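You operate a simulated robot arm through the tools that you are given. There is no shell and no other tool. Be economical: measure what you need, move in short steps, check, and stop when the job is done.

The job below is to be done with a simulated two-armed robot. You get a single attempt, and the scene is never put back.

## Task
Change machine two over to its order slip and knit one good tube.
Fine: first open the guard, push the teal finger in, shut the guard; style and size as on the slip; one piece by UP, then START; wait for DONE.
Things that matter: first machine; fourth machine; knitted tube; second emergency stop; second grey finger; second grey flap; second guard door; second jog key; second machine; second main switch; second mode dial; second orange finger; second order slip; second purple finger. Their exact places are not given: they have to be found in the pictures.

The check looks at the end state, three seconds after you hand in, the way a careful person would. Anything else that was tipped, shoved, dropped, spilled or broken makes it a failure.

## Robot
Two 7-joint arms with fingered hands on one trunk, on a base that drives. Base frame: it is fixed to the floor where the robot stands at the start and does not move with it; the origin is under the middle of the robot, x ahead of it, y to its left, z up. Units: mm, degrees, N and s.
The left shoulder is at the start at [60, 126, 1405], the right one opposite. With the tool pointing down near the work surface each hand reaches from about 100 to 700 mm from the robot's upright axis, wherever it stands, measured 20 degrees to its own side. Places, roughly: first machine [1300, -1100, 500]; fourth machine [0, 3000, 500]; knitted tube (30x8x3 cm) [1000, -600, 1000]; second emergency stop [600, 400, 1000]; second grey finger [800, 300, 1300]; second grey flap [800, 200, 1200]; second guard door [700, 200, 1300]; second jog key [600, 0, 900]; second machine [900, 300, 500]; second main switch [600, 0, 700]; second mode dial [700, 0, 1000]; second orange finger [700, 400, 1300]; second order slip [900, -600, 1000]; second purple finger [900, 100, 1300]; second reset key [600, 0, 900]; second size dial [500, 200, 900]. Payload 2.5 kg a hand.
The tool frame of a hand sits at the grasp point between the pads (the TCP): z along the fingers, y along the line on which they close. The tips reach 30 mm beyond it. The gripper opens to 104 mm. The gripper's body begins 35 mm behind the TCP. The gripper is a hand of 5 fingers: y runs from the thumb to the fingers, the wrist lies at [-15, -104, -178] in the tool frame, and closing takes about 1.5 s.
Orientation is that of the tool frame in the base frame, as a unit quaternion [w, x, y, z]. With the fingers straight down and the wrist toward the robot, the tool's x, y and z point along [0, 1, 0], [1, 0, 0] and [0, 0, -1] of the base frame.

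## Interface
- The arms move only by the tool apply_moves. It takes "left_plan", "right_plan" or both (then of equal length, played together; a hand with none holds still); each is a list of rows, each a list of 7 numbers: the shift along the tool's x, y, z in units of 30 mm (1.0 is 30 mm), then the turn, a rotation vector about the tool's x, y, z in units of 4 degrees (1.0 is 4 degrees), then the opening, from 0 (shut) to 1 (fully open). In form: [[x, y, z, ax, ay, az, grip], ...]. A call has 1 to 10 rows; each row shifts and turns the commanded pose from where the row before left it, along the tool's axes as they then stand. A call with a number of a shift or a turn outside -1 to 1 is refused whole. A row lasts 0.2 s, in which the tool goes at most 50 mm and 8.6 degrees; a call with a longer step from one row to the next is refused whole, and so is a gripper value outside its range. Where a pose cannot be reached the arm comes as near as it can. A force on the tool above 90 N (or 10 N above the force at the start of the call, whichever is more), or a blocked arm, ends the call early, and 0.2 s more pass. The fingers move at their own pace (about 153 mm/s each) and stop on an object; they squeeze with about 31 N. The grip force told is the motor's: it shows also when the fingers shut on nothing. Time passes only in rows, and 0.2 s behind the last, so rows that do not move let the fingers close. The reply holds the time, the measured pose of the TCP, the force on the tool along the base axes, the opening and the grip force, in the units named above and with some noise, with the torque about the TCP (base axes, N m) and any sound that the robot's microphone picked up, and new pictures: "pictures" is both (left out), scene, wrist or none (wrist: the cameras of the hands that moved).
- Cameras (640 x 400 px; columns grow to the right, rows downward): "scene" is now at [116.4, 48.7, 1633.7]; the picture's right is [0.53, -0.85, 0.00], its down [-0.41, -0.25, -0.88] and it looks along [0.75, 0.46, -0.48] (base axes); focal length 214 px, centre (320, 200). "left" rides on the left gripper at [-80, -78, -141] in its tool frame; the picture's right is [-0.78, -0.30, 0.56], its down [0.54, -0.78, 0.33] and it looks along [0.33, 0.56, 0.76] (tool axes); focal length 247 px, centre (320, 200). "right" rides on the right gripper at [80, -78, -141] in its tool frame; the picture's right is [-0.78, 0.30, -0.56], its down [-0.53, -0.78, 0.33] and it looks along [-0.33, 0.56, 0.76] (tool axes); focal length 247 px, centre (320, 200).
- move_column(by): slides the trunk up (or, below 0, down) by that many mm; the arms and the scene camera ride with it, the base frame stays. It gives what a move gives, with no picture.
- drive_base(legs): drives the robot by 1 to 6 legs, each [ahead, left, turn to the left] in mm, mm and degrees, along the robot's own axes; the way and the turn of a leg run together, so that a leg with both is an arc; at most 1500 mm and 180 degrees a leg. The arms and the cameras ride along, it lands a little off, and it stops where it bumps. It gives what a move gives, and a new picture of the scene camera.
- preshape(shape, hand): the hand has 5 fingers and takes this shape, open, in about a second: jaw (thumb against the fingers, like two jaws); tri (thumb and two fingers); tip (a fingertip pinch); poke (one finger out to press); point (the index stretched); flat (the hand flat); cup (the hand cupped); fist (a fist). The gripper value then closes the fingers along that shape, each until it touches; the sizes above hold for jaw. It gives what a move gives, with no picture.
- turn_head(pan, tilt): turns the head with the scene camera to pan (to the left, within 86 degrees either way) and tilt (down, from -29 to 69), counted from straight ahead of the robot. It gives what a move gives, and a new picture of the scene camera.
- locate(camera, pixels): there is no depth. For up to 12 entries [column, row, z] of the newest picture of that camera ("zoom" is the newest enlarged one), the place [x, y] in the base frame at which the ray of that pixel passes the height z, good to about 3 mm, but the place of the scene camera against the robot may be out by one fixed shift of up to 12 mm in any direction. The clock stands still meanwhile.
- zoom(camera, box): a new picture of the part [left, top, right, bottom] of that camera's present view, enlarged. The clock stands still meanwhile.
- sign_off(): hands the job in; it is judged then, once.

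Work in short steps. Measure before you move; look again where a grasp or a placing could have gone wrong, and mend it. You have 80 turns and 260 pictures in all, those below and enlarged ones among them. Open the grippers and draw the arms clear of the work before you hand the job in, unless the task says otherwise; then end with one line.

The tools are called as name(argument=value, ...) on one line, values as JSON. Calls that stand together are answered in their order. apply_moves: Moves the arms, as the interface text tells. Its arguments: {"type":"object","properties":{"left_plan":{"type":"array","items":{"type":"array","items":{"type":"number"}}},"right_plan":{"type":"array","items":{"type":"array","items":{"type":"number"}}},"pictures":{"type":"string","enum":["both","scene","wrist","none"]}},"required":[]} The other tools are called the same way: move_column (by) slides the trunk up or down; preshape (shape, hand) gives the hand a shape; drive_base (legs) drives the base; turn_head (pan, tilt) turns the head that bears the scene camera; locate (camera, pixels) gives the place at which the rays of pixels pass given heights; zoom (camera, box) takes an enlarged picture of a part of a camera's view; sign_off () hands the job in.

At the start:

```text
time: 0.0
left_eef_pos: [417.8, 329.2, 1593.0]
left_tool_rot: [0.0, 0.707, 0.707, 0.0]
left_ft_force: [0.9, 0.0, -0.2]
left_moment: [-0.03, -0.01, 0.02]
left_gripper_width: 103.6
left_gripper_force: 0.0
left_shape: jaw
right_eef_pos: [438.1, -58.0, 1516.7]
right_tool_rot: [-0.001, 0.707, 0.707, 0.001]
right_ft_force: [0.4, 0.7, 0.3]
right_moment: [-0.01, -0.01, -0.05]
right_gripper_width: 103.5
right_gripper_force: 0.0
right_shape: jaw
trunk travel left (down, up): [-800.0, 140.0]
robot x, y, heading: [-3.0, -1.0, -0.1]
head pan, tilt: [31.8, 28.6]
```

scene: 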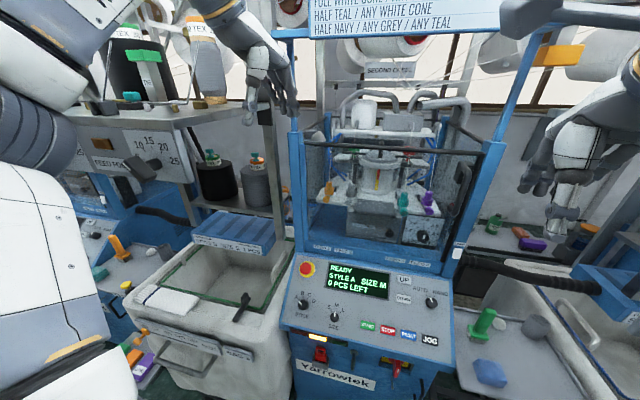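
right: 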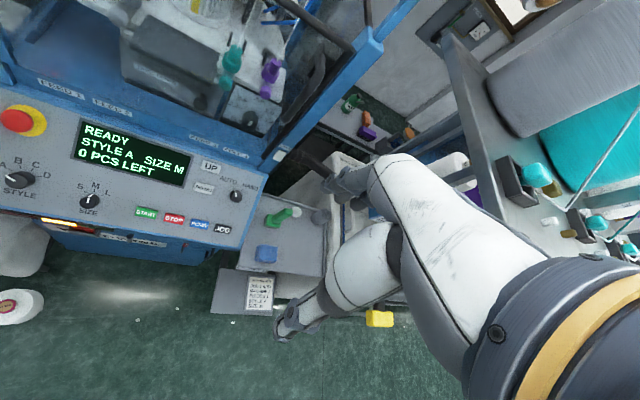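
left: 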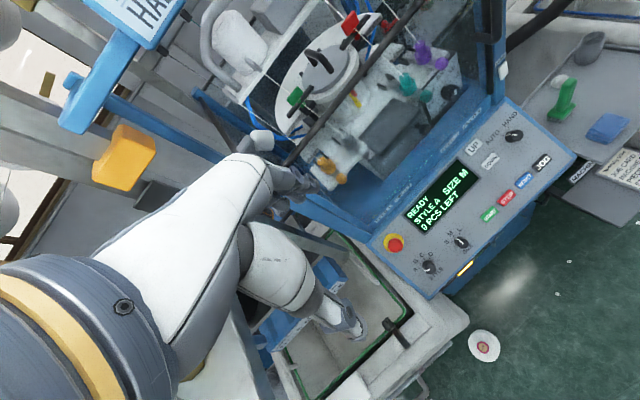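

The scene shows the machine with panel at about (370,300), guard at (380,200). I zoom in on the panel, the guard and the sign.

zoom(camera="scene", box=[280, 240, 480, 365])

zoom(camera="scene", box=[290, 80, 510, 270])

zoom(camera="right", box=[200, 250, 330, 331])

turn_head(pan=5, tilt=0)

```text
3.20 times, centred on (380, 302) of scene
```

zoom: 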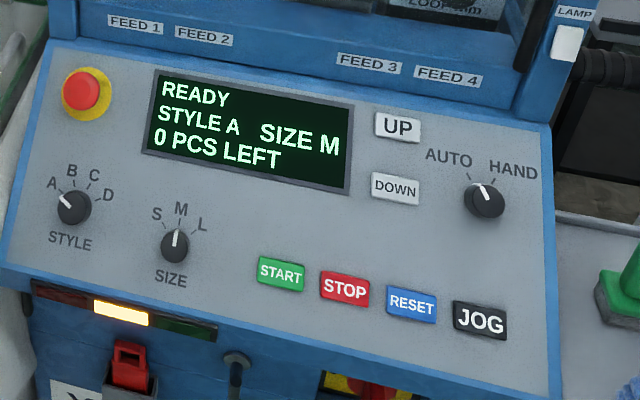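

```text
2.11 times, centred on (400, 175) of scene
```

zoom: 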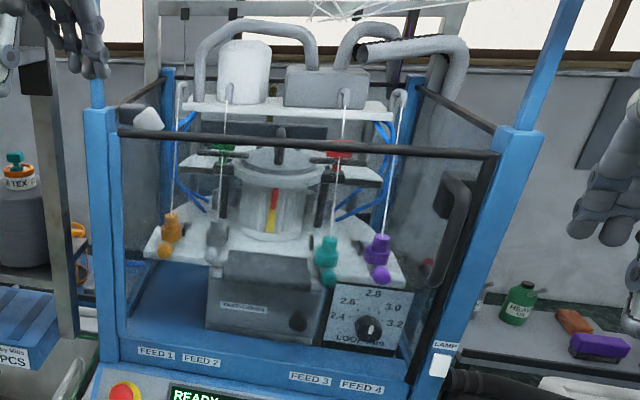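

```text
4.92 times, centred on (265, 290) of right
```

zoom: 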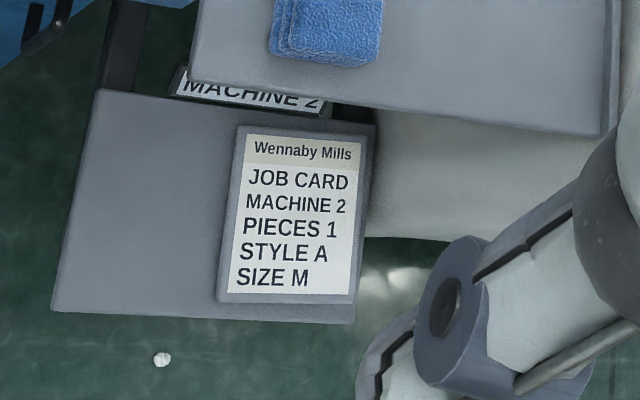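

```text
time: 0.9
left_eef_pos: [417.4, 329.1, 1592.8]
left_tool_rot: [0.001, 0.707, 0.707, 0.0]
left_ft_force: [0.2, -0.3, 0.2]
left_moment: [0.02, 0.05, 0.0]
left_gripper_width: 103.8
left_gripper_force: 0.1
left_shape: jaw
right_eef_pos: [438.8, -57.4, 1516.0]
right_tool_rot: [-0.001, 0.707, 0.707, 0.001]
right_ft_force: [-0.1, 0.5, -0.6]
right_moment: [0.02, 0.0, -0.03]
right_gripper_width: 103.2
right_gripper_force: 0.1
right_shape: jaw
trunk travel left (down, up): [-800.0, 140.0]
robot x, y, heading: [2.9, -2.4, 0.2]
head pan, tilt: [5.0, 0.0]
```

scene: 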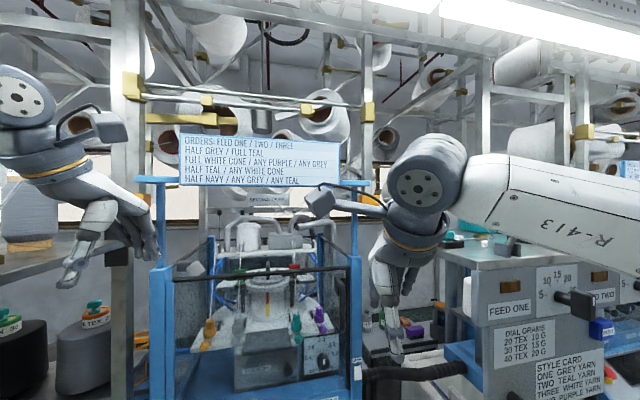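

The slip near right-camera (260,290) reads style A, size M, 1 piece. I look closer at the sign, the fingers, the guard handle and the slip location.

turn_head(pan=20, tilt=25)

zoom(camera="scene", box=[280, 120, 440, 220])

zoom(camera="left", box=[260, 10, 520, 172])

zoom(camera="scene", box=[460, 180, 640, 400])

locate(camera="right", pixels=[[258, 292, 900], [258, 292, 700], [15, 120, 1000], [89, 202, 950], [147, 211, 950], [224, 229, 950], [211, 166, 1000]])

```text
time: 1.8
left_eef_pos: [417.0, 328.6, 1592.0]
left_tool_rot: [0.0, 0.707, 0.707, -0.001]
left_ft_force: [0.5, 1.1, 0.1]
left_moment: [0.02, -0.01, -0.01]
left_gripper_width: 103.6
left_gripper_force: 0.0
left_shape: jaw
right_eef_pos: [439.5, -57.5, 1516.3]
right_tool_rot: [0.0, 0.707, 0.707, 0.0]
right_ft_force: [-0.1, -0.2, 0.6]
right_moment: [0.0, -0.01, 0.0]
right_gripper_width: 103.8
right_gripper_force: 0.1
right_shape: jaw
trunk travel left (down, up): [-800.0, 140.0]
robot x, y, heading: [2.2, 1.1, 0.1]
head pan, tilt: [20.0, 25.0]
```

scene: 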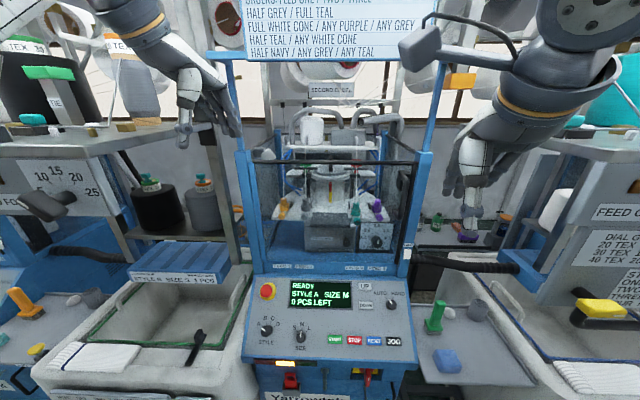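

```text
4.00 times, centred on (360, 170) of scene
```

zoom: 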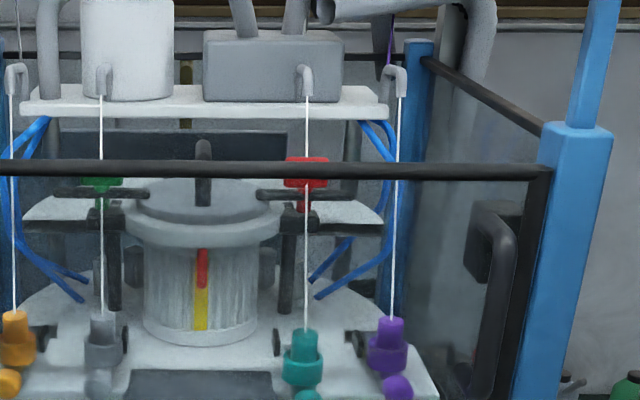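

```text
2.46 times, centred on (390, 91) of left
```

zoom: 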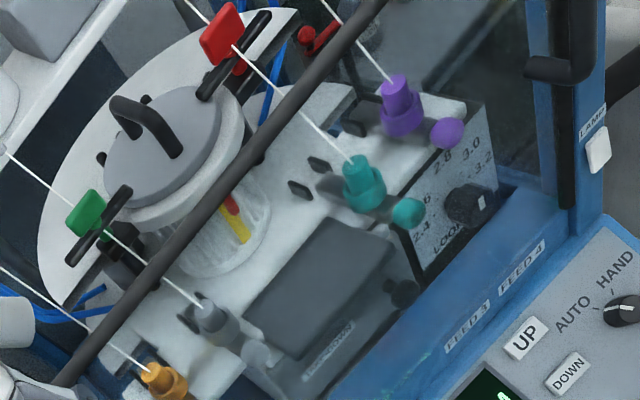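

```text
1.82 times, centred on (550, 290) of scene
```

zoom: 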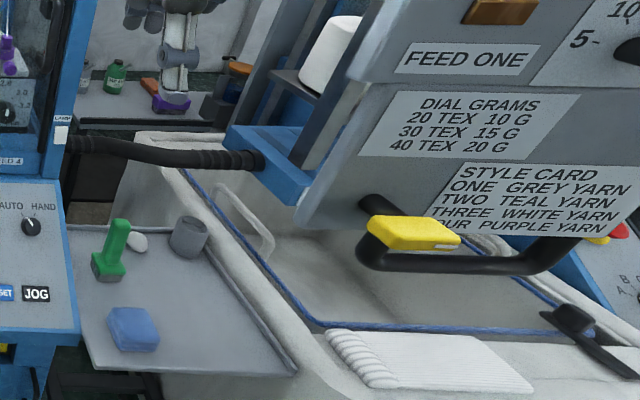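

```text
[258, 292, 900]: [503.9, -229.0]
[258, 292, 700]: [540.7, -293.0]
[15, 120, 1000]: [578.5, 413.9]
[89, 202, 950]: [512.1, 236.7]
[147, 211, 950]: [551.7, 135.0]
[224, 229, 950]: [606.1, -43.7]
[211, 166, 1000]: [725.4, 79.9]
```

Rough coordinates put the order slip near [900,-600,1000], not where the card I read lies, so I look to the right.

turn_head(pan=-25, tilt=35)

turn_head(pan=-50, tilt=25)

```text
time: 2.9
left_eef_pos: [416.9, 328.7, 1592.1]
left_tool_rot: [0.0, 0.706, 0.708, 0.0]
left_ft_force: [0.7, -0.2, -0.1]
left_moment: [0.01, -0.02, 0.04]
left_gripper_width: 103.5
left_gripper_force: 0.0
left_shape: jaw
right_eef_pos: [438.7, -57.6, 1515.4]
right_tool_rot: [0.0, 0.707, 0.707, 0.0]
right_ft_force: [0.4, 0.3, -1.1]
right_moment: [-0.02, 0.0, 0.01]
right_gripper_width: 103.4
right_gripper_force: 0.1
right_shape: jaw
trunk travel left (down, up): [-800.0, 140.0]
robot x, y, heading: [3.9, -1.0, -0.2]
head pan, tilt: [-25.0, 35.0]
```

scene: 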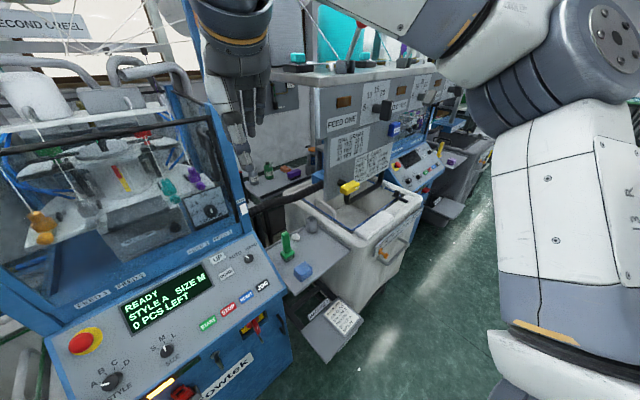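

```text
time: 3.8
left_eef_pos: [417.6, 329.7, 1592.1]
left_tool_rot: [0.0, 0.706, 0.708, 0.0]
left_ft_force: [0.2, 0.0, 0.7]
left_moment: [0.04, 0.0, -0.05]
left_gripper_width: 103.9
left_gripper_force: 0.1
left_shape: jaw
right_eef_pos: [439.2, -57.2, 1516.0]
right_tool_rot: [0.0, 0.707, 0.707, 0.0]
right_ft_force: [0.2, 0.2, -0.3]
right_moment: [-0.03, -0.01, -0.05]
right_gripper_width: 103.5
right_gripper_force: 0.0
right_shape: jaw
trunk travel left (down, up): [-800.0, 140.0]
robot x, y, heading: [-0.2, -4.6, -0.2]
head pan, tilt: [-50.0, 25.0]
```

scene: 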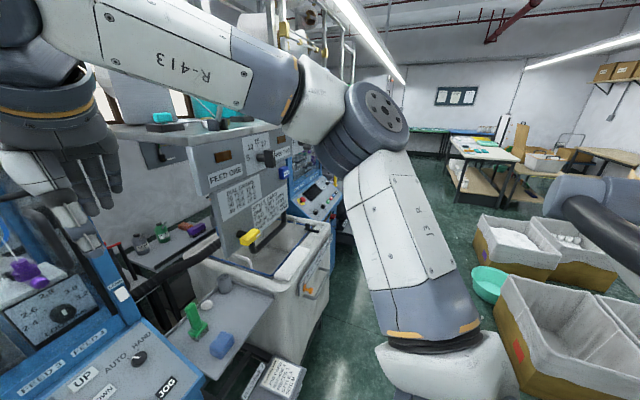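

I zoom on the region around the bin and shelf to see where [900,-600,1000] falls.

locate(camera="scene", pixels=[[250, 238, 1000], [215, 310, 900], [285, 380, 800], [300, 240, 950], [310, 285, 900], [160, 235, 1000]])

zoom(camera="scene", box=[110, 170, 340, 320])

zoom(camera="scene", box=[200, 300, 350, 400])

zoom(camera="right", box=[260, 60, 440, 250])

```text
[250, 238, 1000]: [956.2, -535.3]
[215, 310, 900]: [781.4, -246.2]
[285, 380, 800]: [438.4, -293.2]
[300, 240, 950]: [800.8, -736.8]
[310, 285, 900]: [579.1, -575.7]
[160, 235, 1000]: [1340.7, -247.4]
```

```text
2.67 times, centred on (225, 245) of scene
```

zoom: 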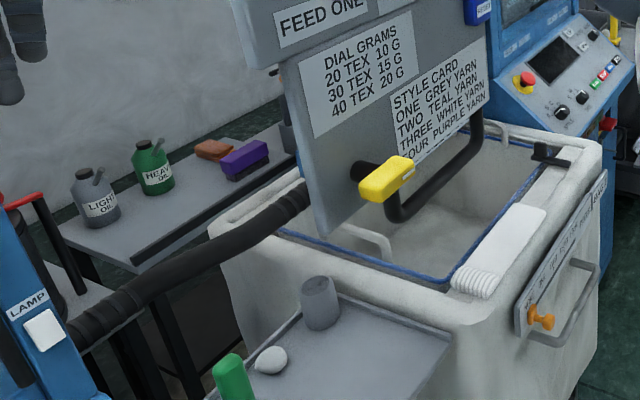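

```text
4.00 times, centred on (275, 350) of scene
```

zoom: 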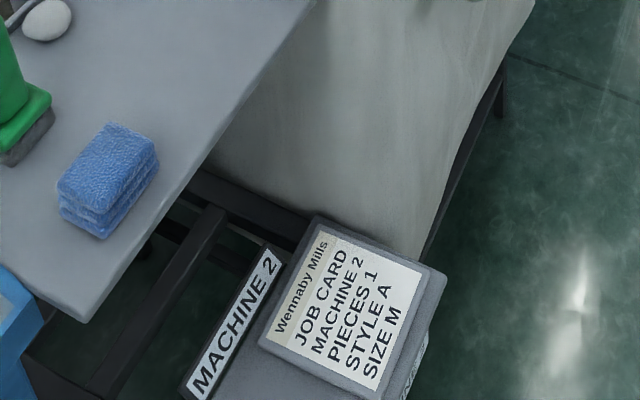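

```text
2.11 times, centred on (350, 155) of right
```

zoom: 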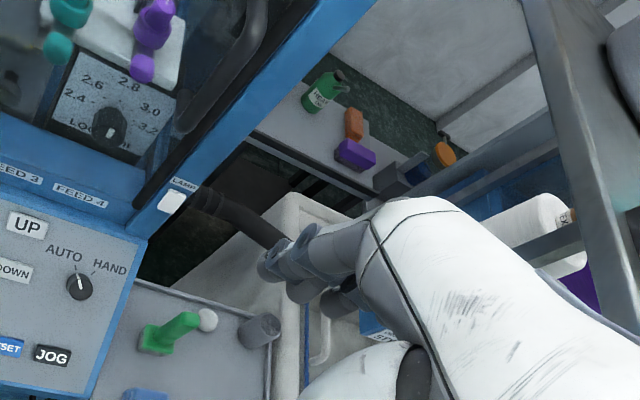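

A blue tray edge shows in the right-hand bin near right-camera (375,160), possibly holding the slip; I shift the right hand to the right to see it and read the left tray as well.

apply_moves(right_plan=[[-1, 0, 0, 0, 0, 0, 1], [-1, 0, 0, 0, 0, 0, 1], [-1, 0, 0, 0, 0, 0, 1], [-1, 0, 0, 0, 0, 0, 1], [-1, 0, 0, 0, 0, 0, 1]], pictures="wrist")

turn_head(pan=45, tilt=30)

zoom(camera="scene", box=[130, 180, 330, 305])

```text
time: 5.0
left_eef_pos: [413.3, 339.7, 1593.0]
left_tool_rot: [0.002, 0.705, 0.709, 0.0]
left_ft_force: [-0.1, -2.2, -0.2]
left_moment: [0.11, 0.03, 0.03]
left_gripper_width: 103.8
left_gripper_force: 0.0
left_shape: jaw
right_eef_pos: [433.1, -149.5, 1516.9]
right_tool_rot: [0.006, 0.658, 0.753, 0.001]
right_ft_force: [-2.7, 66.4, 3.6]
right_moment: [-3.57, -0.27, 2.16]
right_gripper_width: 103.7
right_gripper_force: 0.0
right_shape: jaw
trunk travel left (down, up): [-800.0, 140.0]
robot x, y, heading: [3.2, 2.1, 0.4]
head pan, tilt: [-50.0, 25.0]
stopped in row 5 (right hand): the force on the tool passed its limit at 99 N (the readings are from after the stop); the commanded pose is now the measured one
```

right: 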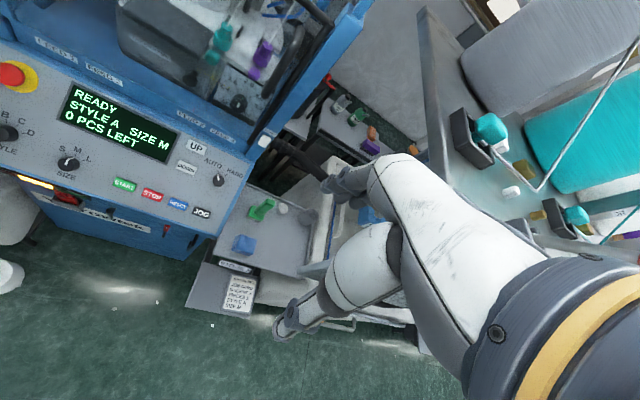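

```text
time: 6.7
left_eef_pos: [414.0, 347.9, 1588.9]
left_tool_rot: [0.005, 0.705, 0.709, -0.003]
left_ft_force: [-0.1, -0.2, -0.3]
left_moment: [0.0, 0.02, 0.02]
left_gripper_width: 103.4
left_gripper_force: 0.1
left_shape: jaw
right_eef_pos: [434.8, -147.7, 1516.4]
right_tool_rot: [0.004, 0.667, 0.745, -0.002]
right_ft_force: [-4.1, 54.8, 5.6]
right_moment: [-2.97, -0.38, 1.59]
right_gripper_width: 103.6
right_gripper_force: 0.1
right_shape: jaw
trunk travel left (down, up): [-800.0, 140.0]
robot x, y, heading: [1.1, 3.1, 0.1]
head pan, tilt: [45.0, 30.0]
```

scene: 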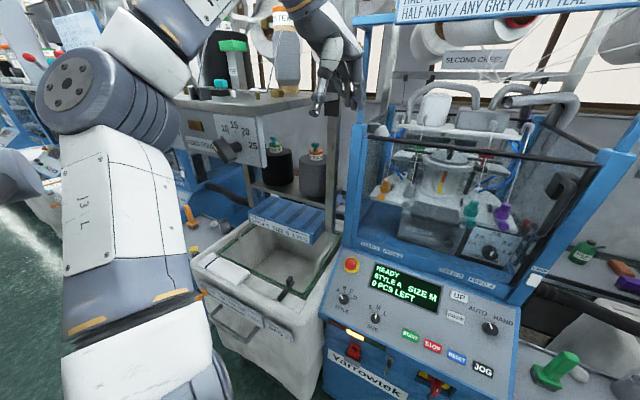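

```text
3.20 times, centred on (230, 242) of scene
```

zoom: 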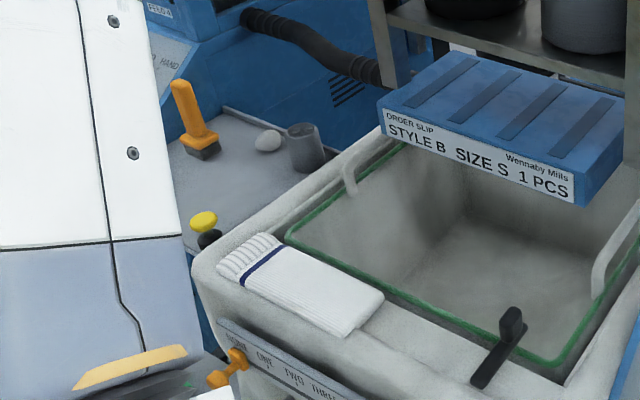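

The left tray reads "ORDER SLIP STYLE B SIZE S 1 PCS", so the real slip is the tray label; the one at [900,-600] is machine two's. The right hand is pressing something (55 N in y), so I back it off and look toward it.

apply_moves(right_plan=[[0.7, 0, 0, 0, 0, 0, 1], [0.7, 0, 0, 0, 0, 0, 1], [0, 0, 0, 0, 0, 0, 1]], pictures="none")

turn_head(pan=-30, tilt=5)

```text
time: 7.5
left_eef_pos: [414.5, 333.2, 1592.7]
left_tool_rot: [0.001, 0.705, 0.709, -0.001]
left_ft_force: [0.8, -0.3, -0.7]
left_moment: [0.04, -0.01, 0.01]
left_gripper_width: 103.8
left_gripper_force: 0.1
left_shape: jaw
right_eef_pos: [433.7, -129.5, 1513.9]
right_tool_rot: [-0.001, 0.681, 0.732, -0.001]
right_ft_force: [0.0, 0.4, -0.1]
right_moment: [0.0, -0.03, -0.02]
right_gripper_width: 103.5
right_gripper_force: 0.1
right_shape: jaw
trunk travel left (down, up): [-800.0, 140.0]
robot x, y, heading: [3.0, 3.8, 0.4]
head pan, tilt: [45.0, 30.0]
```

```text
time: 9.0
left_eef_pos: [414.9, 332.3, 1592.7]
left_tool_rot: [0.0, 0.705, 0.709, 0.0]
left_ft_force: [0.2, 0.2, 0.6]
left_moment: [0.01, -0.01, 0.01]
left_gripper_width: 103.7
left_gripper_force: 0.1
left_shape: jaw
right_eef_pos: [433.9, -129.3, 1513.3]
right_tool_rot: [0.0, 0.679, 0.734, 0.0]
right_ft_force: [-0.1, 0.0, -0.1]
right_moment: [-0.03, 0.0, -0.02]
right_gripper_width: 103.6
right_gripper_force: 0.1
right_shape: jaw
trunk travel left (down, up): [-800.0, 140.0]
robot x, y, heading: [3.5, 0.5, 0.1]
head pan, tilt: [-30.0, 5.0]
```

scene: 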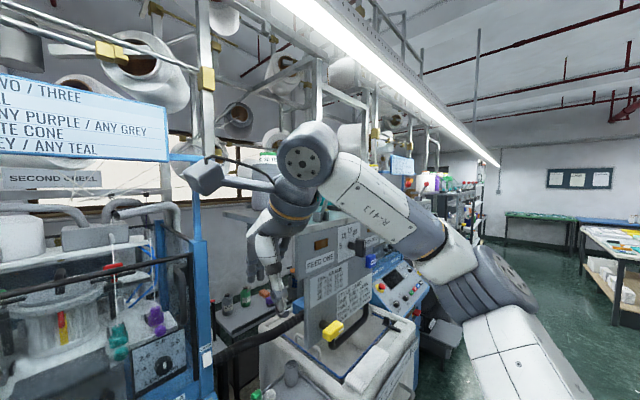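

Contact is gone. I'll step the base back and to the side to read the tray on the right; first I check the floor to the right.

turn_head(pan=-86, tilt=45)

drive_base(legs=[[-200, 0, 0]])

```text
time: 10.2
left_eef_pos: [415.3, 332.8, 1592.2]
left_tool_rot: [0.001, 0.705, 0.709, 0.0]
left_ft_force: [-0.7, -0.5, -1.0]
left_moment: [0.01, 0.01, 0.05]
left_gripper_width: 103.5
left_gripper_force: 0.1
left_shape: jaw
right_eef_pos: [435.2, -128.0, 1513.6]
right_tool_rot: [-0.001, 0.679, 0.734, 0.0]
right_ft_force: [0.4, 0.2, -0.9]
right_moment: [0.02, -0.03, 0.02]
right_gripper_width: 103.7
right_gripper_force: 0.1
right_shape: jaw
trunk travel left (down, up): [-800.0, 140.0]
robot x, y, heading: [-2.4, 1.9, 0.3]
head pan, tilt: [-85.9, 45.0]
```

scene: 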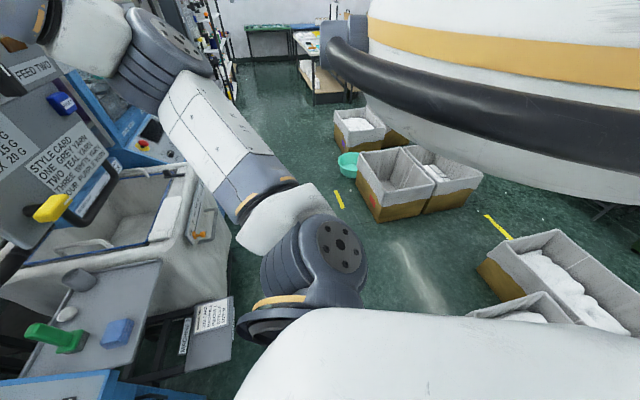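

```text
time: 11.8
left_eef_pos: [216.4, 333.0, 1592.4]
left_tool_rot: [0.0, 0.705, 0.709, 0.0]
left_ft_force: [0.5, -0.3, -0.4]
left_moment: [0.0, 0.06, 0.01]
left_gripper_width: 103.6
left_gripper_force: 0.1
left_shape: jaw
right_eef_pos: [236.0, -130.3, 1513.9]
right_tool_rot: [0.0, 0.679, 0.734, -0.001]
right_ft_force: [-0.5, -0.2, 0.9]
right_moment: [-0.04, -0.03, -0.04]
right_gripper_width: 103.8
right_gripper_force: 0.1
right_shape: jaw
trunk travel left (down, up): [-800.0, 140.0]
robot x, y, heading: [-198.5, 1.2, 0.1]
head pan, tilt: [-85.9, 45.0]
```

scene: 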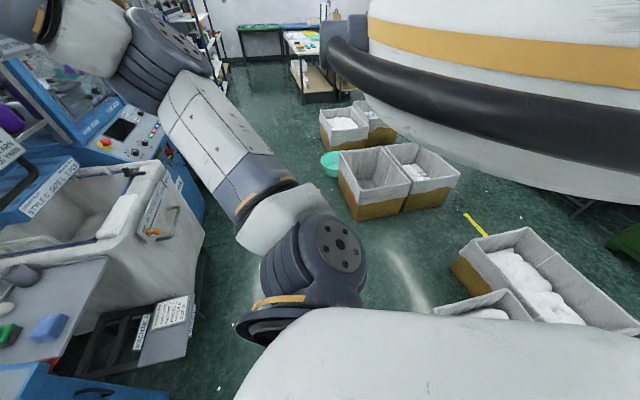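

The tray label now shows at the left edge around (50,185); I turn to it and zoom.

turn_head(pan=-55, tilt=35)

zoom(camera="scene", box=[170, 80, 350, 260])

```text
time: 12.8
left_eef_pos: [216.9, 331.9, 1592.1]
left_tool_rot: [0.0, 0.705, 0.709, 0.0]
left_ft_force: [0.8, 0.0, -1.0]
left_moment: [0.04, 0.02, -0.03]
left_gripper_width: 103.6
left_gripper_force: 0.0
left_shape: jaw
right_eef_pos: [236.4, -129.8, 1513.7]
right_tool_rot: [0.0, 0.679, 0.734, -0.001]
right_ft_force: [-0.4, -0.5, 0.4]
right_moment: [-0.02, -0.01, 0.02]
right_gripper_width: 103.5
right_gripper_force: 0.1
right_shape: jaw
trunk travel left (down, up): [-800.0, 140.0]
robot x, y, heading: [-197.8, -1.0, 0.2]
head pan, tilt: [-55.0, 35.0]
```

scene: 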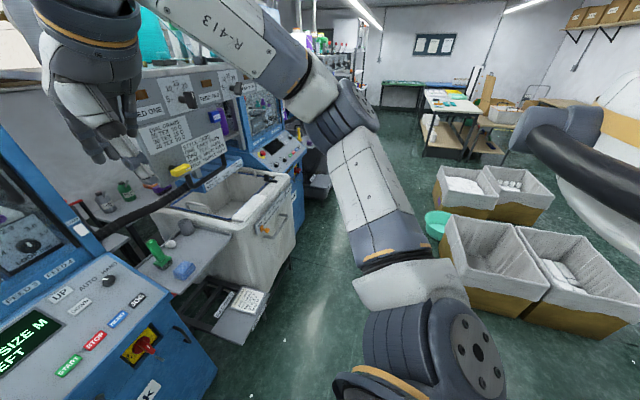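

```text
2.22 times, centred on (260, 170) of scene
```

zoom: 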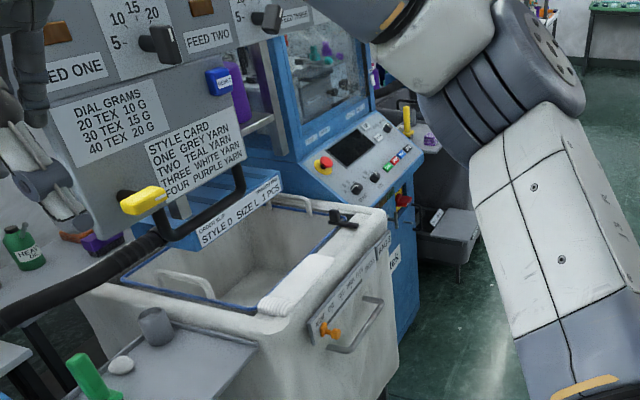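

zoom(camera="scene", box=[220, 155, 260, 185])

turn_head(pan=-84, tilt=45)

zoom(camera="scene", box=[0, 130, 100, 240])

turn_head(pan=15, tilt=25)

```text
13.33 times, centred on (240, 170) of scene
```

zoom: 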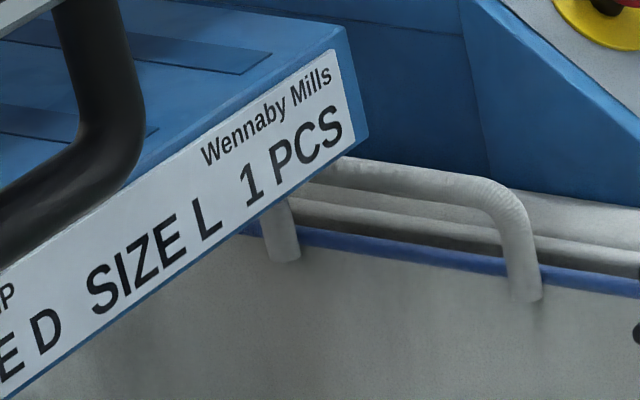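

```text
time: 13.7
left_eef_pos: [217.6, 332.1, 1592.5]
left_tool_rot: [-0.001, 0.705, 0.709, 0.0]
left_ft_force: [0.0, 0.4, 1.1]
left_moment: [0.0, -0.01, 0.02]
left_gripper_width: 103.9
left_gripper_force: 0.1
left_shape: jaw
right_eef_pos: [235.9, -129.6, 1513.1]
right_tool_rot: [-0.001, 0.679, 0.734, -0.001]
right_ft_force: [0.0, 0.0, 0.4]
right_moment: [0.02, -0.02, 0.01]
right_gripper_width: 103.5
right_gripper_force: 0.1
right_shape: jaw
trunk travel left (down, up): [-800.0, 140.0]
robot x, y, heading: [-194.8, 2.0, 0.3]
head pan, tilt: [-84.0, 45.0]
```

scene: 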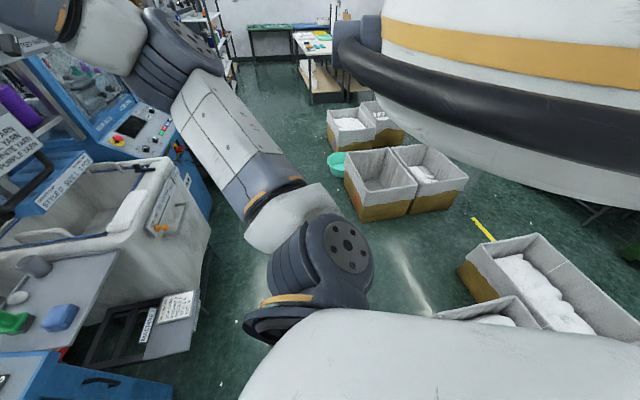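

```text
3.64 times, centred on (50, 185) of scene
```

zoom: 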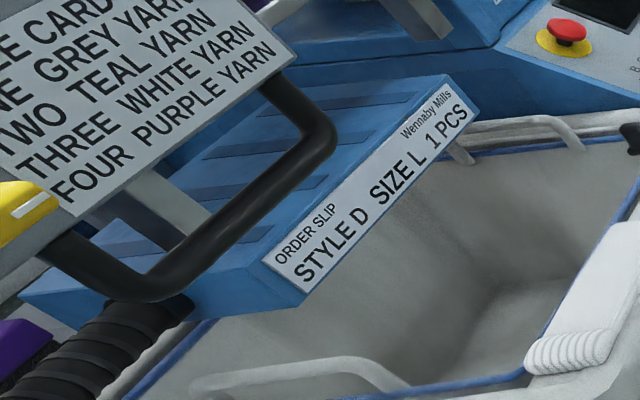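

```text
time: 15.5
left_eef_pos: [216.9, 331.8, 1591.6]
left_tool_rot: [-0.001, 0.705, 0.709, -0.001]
left_ft_force: [-0.3, 1.3, -0.2]
left_moment: [0.01, 0.03, 0.0]
left_gripper_width: 103.9
left_gripper_force: 0.0
left_shape: jaw
right_eef_pos: [234.5, -129.3, 1512.9]
right_tool_rot: [-0.001, 0.679, 0.734, -0.001]
right_ft_force: [0.0, -1.2, -0.2]
right_moment: [0.0, 0.03, 0.0]
right_gripper_width: 104.0
right_gripper_force: 0.0
right_shape: jaw
trunk travel left (down, up): [-800.0, 140.0]
robot x, y, heading: [-196.4, 3.0, 0.3]
head pan, tilt: [15.0, 25.0]
```

scene: 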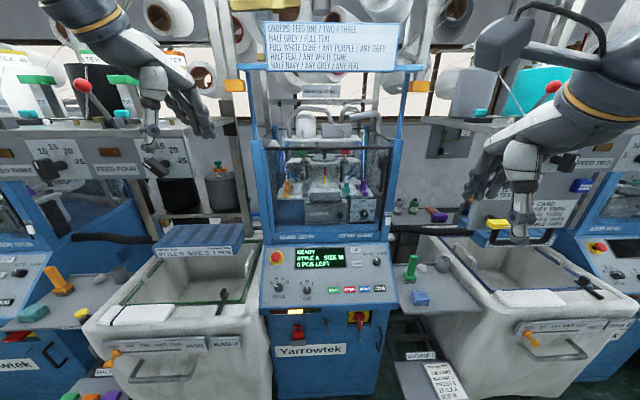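

The slip reads STYLE D, SIZE L, 1 PCS. Now I study the guard and panel in this frontal view, and the bin labels to confirm ownership.

zoom(camera="scene", box=[245, 85, 405, 245])

zoom(camera="scene", box=[90, 310, 260, 400])

zoom(camera="scene", box=[500, 290, 640, 380])

zoom(camera="scene", box=[300, 120, 400, 230])

```text
2.50 times, centred on (325, 165) of scene
```

zoom: 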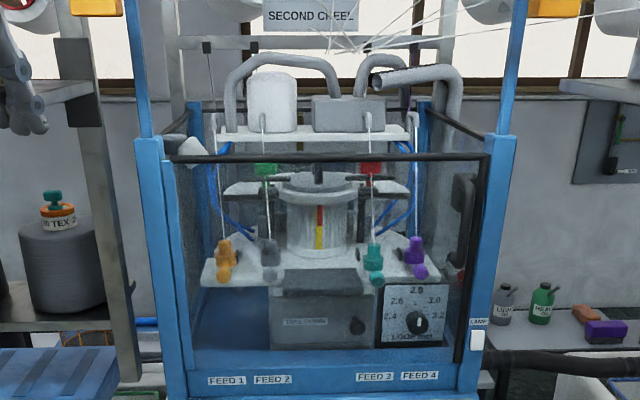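

```text
3.76 times, centred on (175, 355) of scene
```

zoom: 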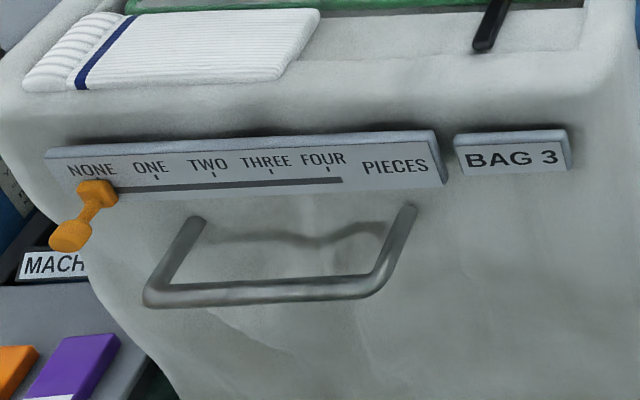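

```text
4.44 times, centred on (570, 335) of scene
```

zoom: 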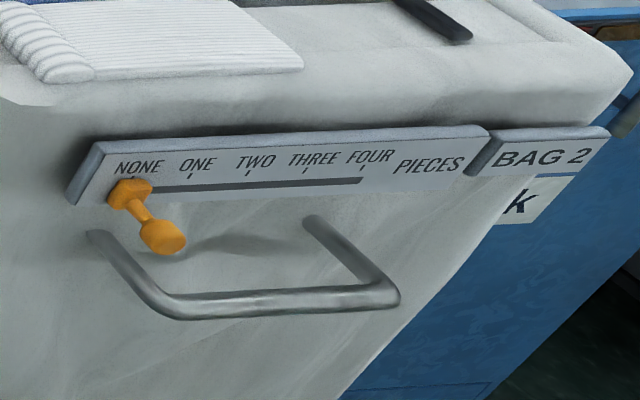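

```text
3.64 times, centred on (350, 175) of scene
```

zoom: 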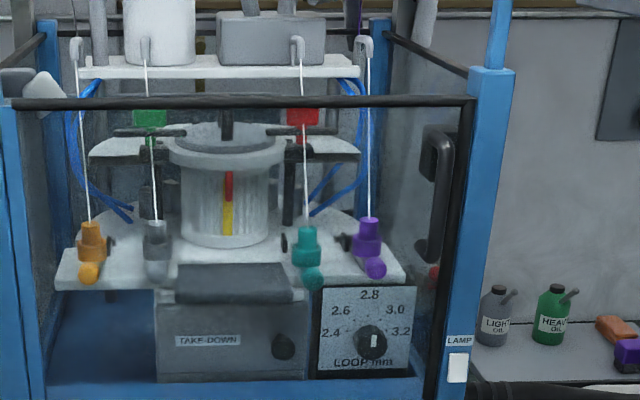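

Bag 2 is the right one, so D / L / 1 holds. The door is hinged at the left with a vertical handle at zoom (440,200); I take rays to the handle and teal finger from here for triangulation.

locate(camera="zoom", pixels=[[437, 140, 1300], [437, 140, 1200], [430, 255, 1300], [430, 255, 1200], [313, 278, 1200], [313, 278, 1100], [305, 235, 1200], [375, 266, 1200], [375, 266, 1100], [90, 270, 1200], [157, 270, 1200]])

drive_base(legs=[[150, 0, 0]])

zoom(camera="scene", box=[280, 120, 440, 220])

```text
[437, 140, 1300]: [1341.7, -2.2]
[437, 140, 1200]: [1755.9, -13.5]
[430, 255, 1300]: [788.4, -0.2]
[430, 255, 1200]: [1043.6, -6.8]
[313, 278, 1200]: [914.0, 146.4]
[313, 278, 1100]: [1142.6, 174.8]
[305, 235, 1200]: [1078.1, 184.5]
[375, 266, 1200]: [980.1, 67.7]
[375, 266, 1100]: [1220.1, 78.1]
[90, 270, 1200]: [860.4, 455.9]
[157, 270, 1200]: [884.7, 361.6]
```

```text
time: 16.9
left_eef_pos: [367.5, 334.6, 1592.3]
left_tool_rot: [0.0, 0.704, 0.71, -0.001]
left_ft_force: [-0.2, -0.6, -0.2]
left_moment: [-0.01, 0.02, -0.02]
left_gripper_width: 103.6
left_gripper_force: 0.1
left_shape: jaw
right_eef_pos: [388.1, -127.6, 1514.1]
right_tool_rot: [0.0, 0.678, 0.735, 0.0]
right_ft_force: [0.2, -0.2, 0.1]
right_moment: [-0.02, 0.01, 0.02]
right_gripper_width: 103.5
right_gripper_force: 0.1
right_shape: jaw
trunk travel left (down, up): [-800.0, 140.0]
robot x, y, heading: [-48.7, 2.6, 0.6]
head pan, tilt: [15.0, 25.0]
```

scene: 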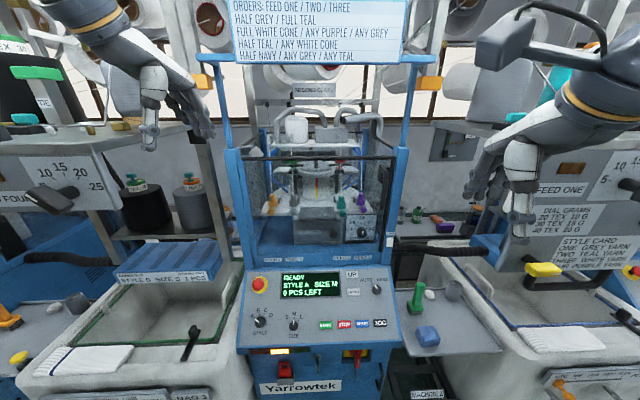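

```text
4.00 times, centred on (360, 170) of scene
```

zoom: 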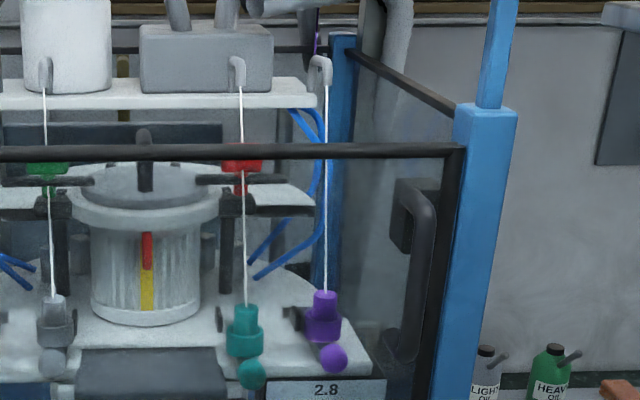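

locate(camera="zoom", pixels=[[428, 220, 1300], [428, 220, 1200], [412, 345, 1300], [412, 345, 1200], [252, 374, 1200], [252, 374, 1100], [333, 358, 1200], [333, 358, 1100], [450, 150, 1300], [450, 150, 1400]])

zoom(camera="right", box=[60, 0, 320, 162])

zoom(camera="left", box=[300, 0, 560, 162])

```text
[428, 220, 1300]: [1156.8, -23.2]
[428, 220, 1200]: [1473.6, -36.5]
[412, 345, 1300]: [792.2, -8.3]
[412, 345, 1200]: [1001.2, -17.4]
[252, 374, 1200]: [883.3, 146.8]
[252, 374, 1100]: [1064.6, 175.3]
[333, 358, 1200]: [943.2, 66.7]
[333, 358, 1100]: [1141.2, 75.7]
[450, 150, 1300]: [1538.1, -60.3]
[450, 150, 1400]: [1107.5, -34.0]
```

```text
2.46 times, centred on (190, 81) of right
```

zoom: 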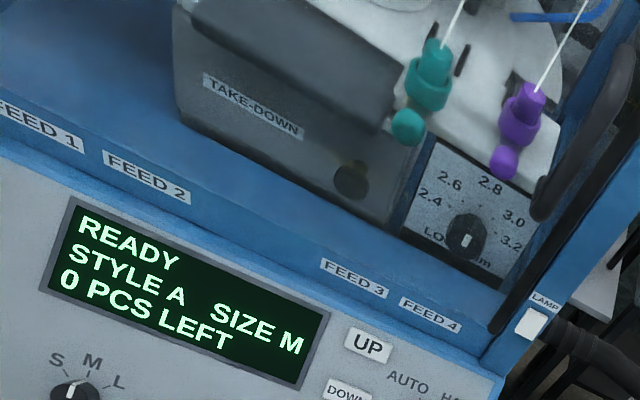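

```text
2.46 times, centred on (430, 81) of left
```

zoom: 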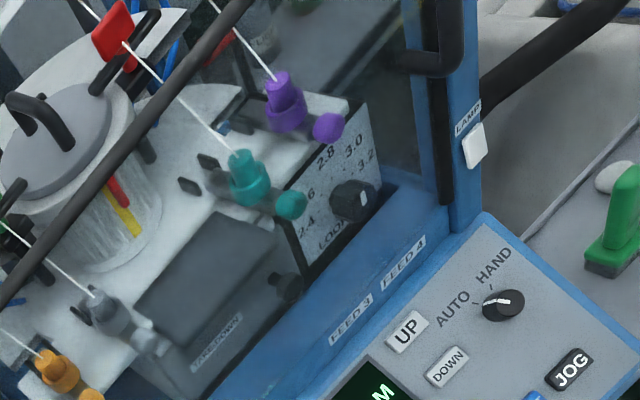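

locate(camera="left", pixels=[[417.8, 83, 1200], [417.8, 83, 1150], [432.8, 51.3, 1200], [482.8, 26.1, 1200], [482.8, 26.1, 1250]])

locate(camera="right", pixels=[[224.6, 51.3, 1200], [224.6, 51.3, 1150], [264.4, 65.5, 1200], [279.4, 85.1, 1200], [279.4, 85.1, 1250]])

```text
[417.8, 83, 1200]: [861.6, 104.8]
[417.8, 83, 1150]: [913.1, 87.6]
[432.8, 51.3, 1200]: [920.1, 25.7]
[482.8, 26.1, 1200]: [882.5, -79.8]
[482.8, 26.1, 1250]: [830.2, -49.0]
```

```text
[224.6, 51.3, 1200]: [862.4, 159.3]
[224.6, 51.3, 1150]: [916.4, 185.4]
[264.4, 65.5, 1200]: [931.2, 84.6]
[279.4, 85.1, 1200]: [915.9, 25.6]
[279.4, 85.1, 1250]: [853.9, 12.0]
```

Teal ball triangulates to about (795,126,1263), handle about (765,-7,1320–1430). The door's top bar looks easiest to grip from above; I measure it from both cameras.

locate(camera="left", pixels=[[381.2, 20, 1480], [381.2, 20, 1450], [348.7, 62.7, 1480], [348.7, 62.7, 1450]])

locate(camera="scene", pixels=[[393, 157, 1480], [393, 157, 1450], [340, 157, 1480], [340, 157, 1450], [248, 158, 1480], [248, 158, 1450], [409, 150, 1480], [232, 152, 1480]])

zoom(camera="scene", box=[215, 110, 415, 235])

zoom(camera="left", box=[150, 0, 560, 260])

```text
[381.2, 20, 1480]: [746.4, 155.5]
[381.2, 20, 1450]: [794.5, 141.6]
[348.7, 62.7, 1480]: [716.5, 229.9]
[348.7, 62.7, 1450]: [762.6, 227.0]
```

```text
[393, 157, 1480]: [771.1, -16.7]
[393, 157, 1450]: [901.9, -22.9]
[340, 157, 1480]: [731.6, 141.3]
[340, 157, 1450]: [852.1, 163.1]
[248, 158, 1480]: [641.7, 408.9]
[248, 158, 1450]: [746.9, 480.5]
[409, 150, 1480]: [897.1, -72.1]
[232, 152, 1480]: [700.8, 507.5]
```

```text
3.20 times, centred on (315, 172) of scene
```

zoom: 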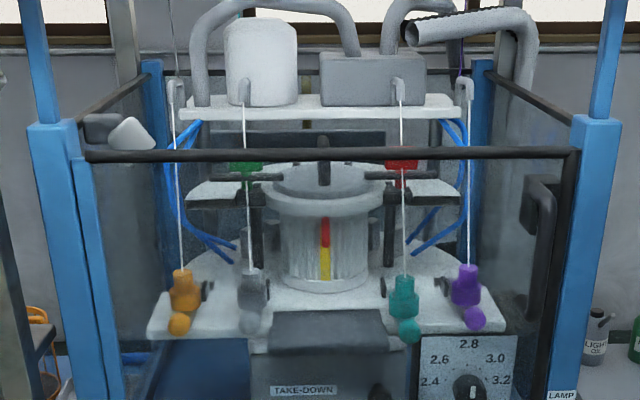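

```text
1.54 times, centred on (355, 130) of left
```

zoom: 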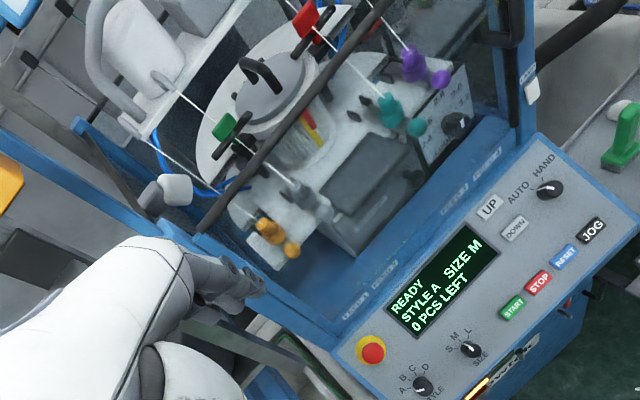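

The machine is yawed about 16.7° (panel buttons and door bar both slope dx/dy = −0.30), so I turn the base to face it squarely; it then stands straight ahead with the door bar at ~735 ahead, z≈1493.

drive_base(legs=[[0, -15, 16.1]])

turn_head(pan=0, tilt=25)

```text
time: 18.2
left_eef_pos: [272.3, 401.8, 1595.5]
left_tool_rot: [0.003, 0.61, 0.792, 0.0]
left_ft_force: [22.5, -38.2, -1.3]
left_moment: [-0.17, -0.39, -2.96]
left_gripper_width: 103.6
left_gripper_force: 0.0
left_shape: jaw
right_eef_pos: [414.1, -29.4, 1512.3]
right_tool_rot: [-0.005, 0.572, 0.82, 0.001]
right_ft_force: [-0.4, 0.9, -0.1]
right_moment: [0.01, 0.01, 0.02]
right_gripper_width: 103.7
right_gripper_force: 0.1
right_shape: jaw
trunk travel left (down, up): [-800.0, 140.0]
robot x, y, heading: [-41.9, -14.8, 16.1]
head pan, tilt: [15.0, 25.0]
```

scene: 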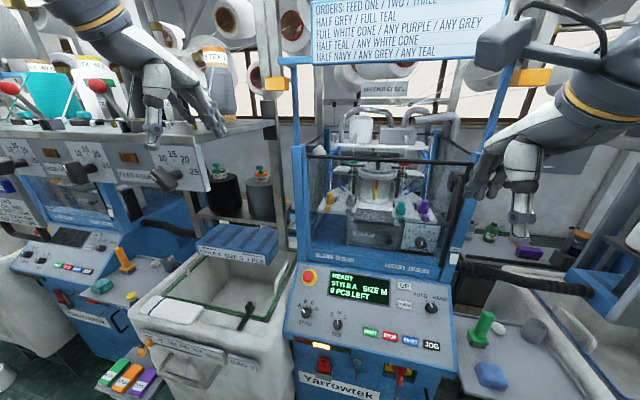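

```text
time: 19.0
left_eef_pos: [271.9, 400.3, 1598.2]
left_tool_rot: [0.008, 0.615, 0.789, -0.001]
left_ft_force: [15.7, -23.7, 3.4]
left_moment: [-0.11, -0.58, -1.85]
left_gripper_width: 103.9
left_gripper_force: 0.0
left_shape: jaw
right_eef_pos: [413.5, -26.7, 1512.6]
right_tool_rot: [-0.003, 0.572, 0.821, 0.001]
right_ft_force: [0.4, -0.3, 0.4]
right_moment: [0.0, 0.02, 0.01]
right_gripper_width: 103.9
right_gripper_force: 0.1
right_shape: jaw
trunk travel left (down, up): [-800.0, 140.0]
robot x, y, heading: [-45.5, -14.2, 16.2]
head pan, tilt: [0.0, 25.0]
```

scene: 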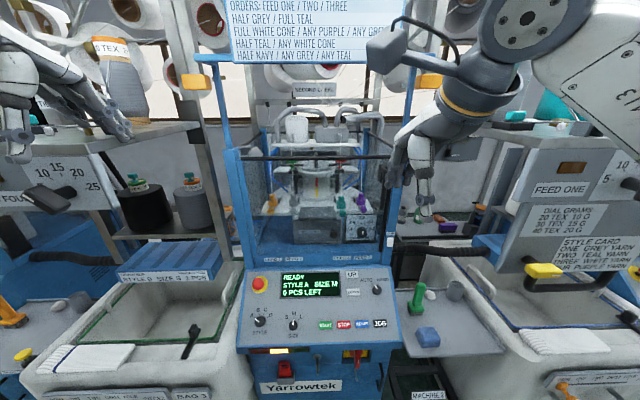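

The left hand reads ~28 N sideways, so I ease it to the right and look with its camera.

apply_moves(left_plan=[[-1, 0, 0, 0, 0, 0, 1], [-0.5, 0, 0, 0, 0, 0, 1], [0, 0, 0, 0, 0, 0, 1]], pictures="both")

```text
time: 19.8
left_eef_pos: [275.1, 370.6, 1593.5]
left_tool_rot: [0.008, 0.607, 0.794, -0.004]
left_ft_force: [-3.4, 7.7, 14.0]
left_moment: [1.0, -0.9, 0.68]
left_gripper_width: 104.1
left_gripper_force: 0.0
left_shape: jaw
right_eef_pos: [407.1, -18.9, 1514.9]
right_tool_rot: [0.002, 0.571, 0.821, 0.001]
right_ft_force: [-0.1, -0.1, 0.2]
right_moment: [-0.01, 0.0, 0.01]
right_gripper_width: 103.8
right_gripper_force: 0.0
right_shape: jaw
trunk travel left (down, up): [-800.0, 140.0]
robot x, y, heading: [-46.4, -12.3, 16.3]
head pan, tilt: [0.0, 25.0]
```

scene: 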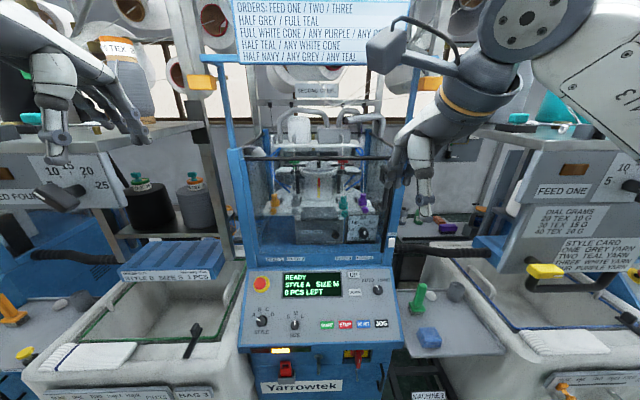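
left: 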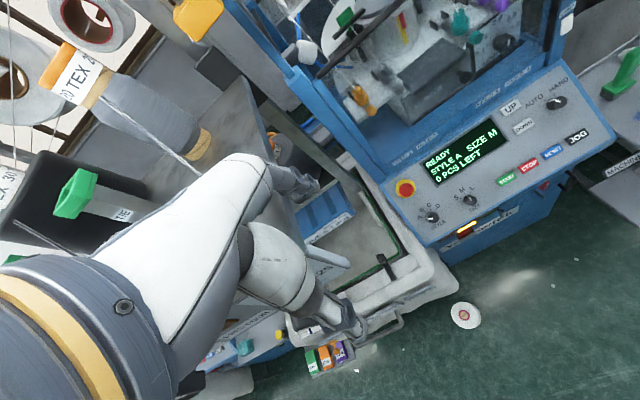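

apply_moves(left_plan=[[-1, 0, 0, 0, 0, 0, 1], [0, 0, 0, 0, 0, 0, 1], [0, 0, 0, 0, 0, 0, 1]], pictures="none")

zoom(camera="scene", box=[0, 0, 240, 200])

```text
time: 20.6
left_eef_pos: [285.5, 341.2, 1589.8]
left_tool_rot: [0.004, 0.609, 0.793, -0.009]
left_ft_force: [0.1, 0.1, 0.4]
left_moment: [0.0, 0.01, -0.03]
left_gripper_width: 103.9
left_gripper_force: 0.1
left_shape: jaw
right_eef_pos: [409.0, -20.4, 1513.5]
right_tool_rot: [0.0, 0.571, 0.821, 0.0]
right_ft_force: [-0.1, 0.3, -0.5]
right_moment: [0.03, 0.02, -0.02]
right_gripper_width: 103.8
right_gripper_force: 0.0
right_shape: jaw
trunk travel left (down, up): [-800.0, 140.0]
robot x, y, heading: [-41.6, -12.6, 16.2]
head pan, tilt: [0.0, 25.0]
```

```text
2.00 times, centred on (120, 100) of scene
```

zoom: 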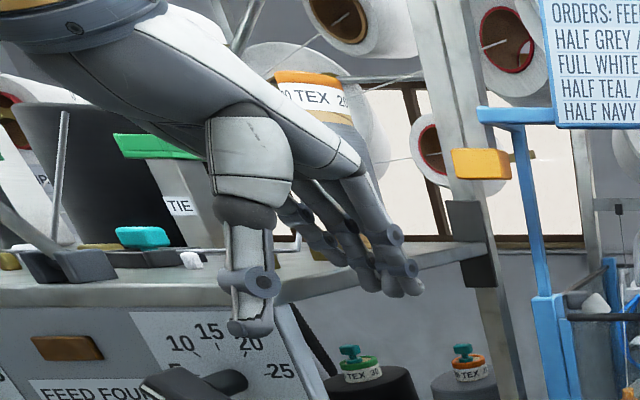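

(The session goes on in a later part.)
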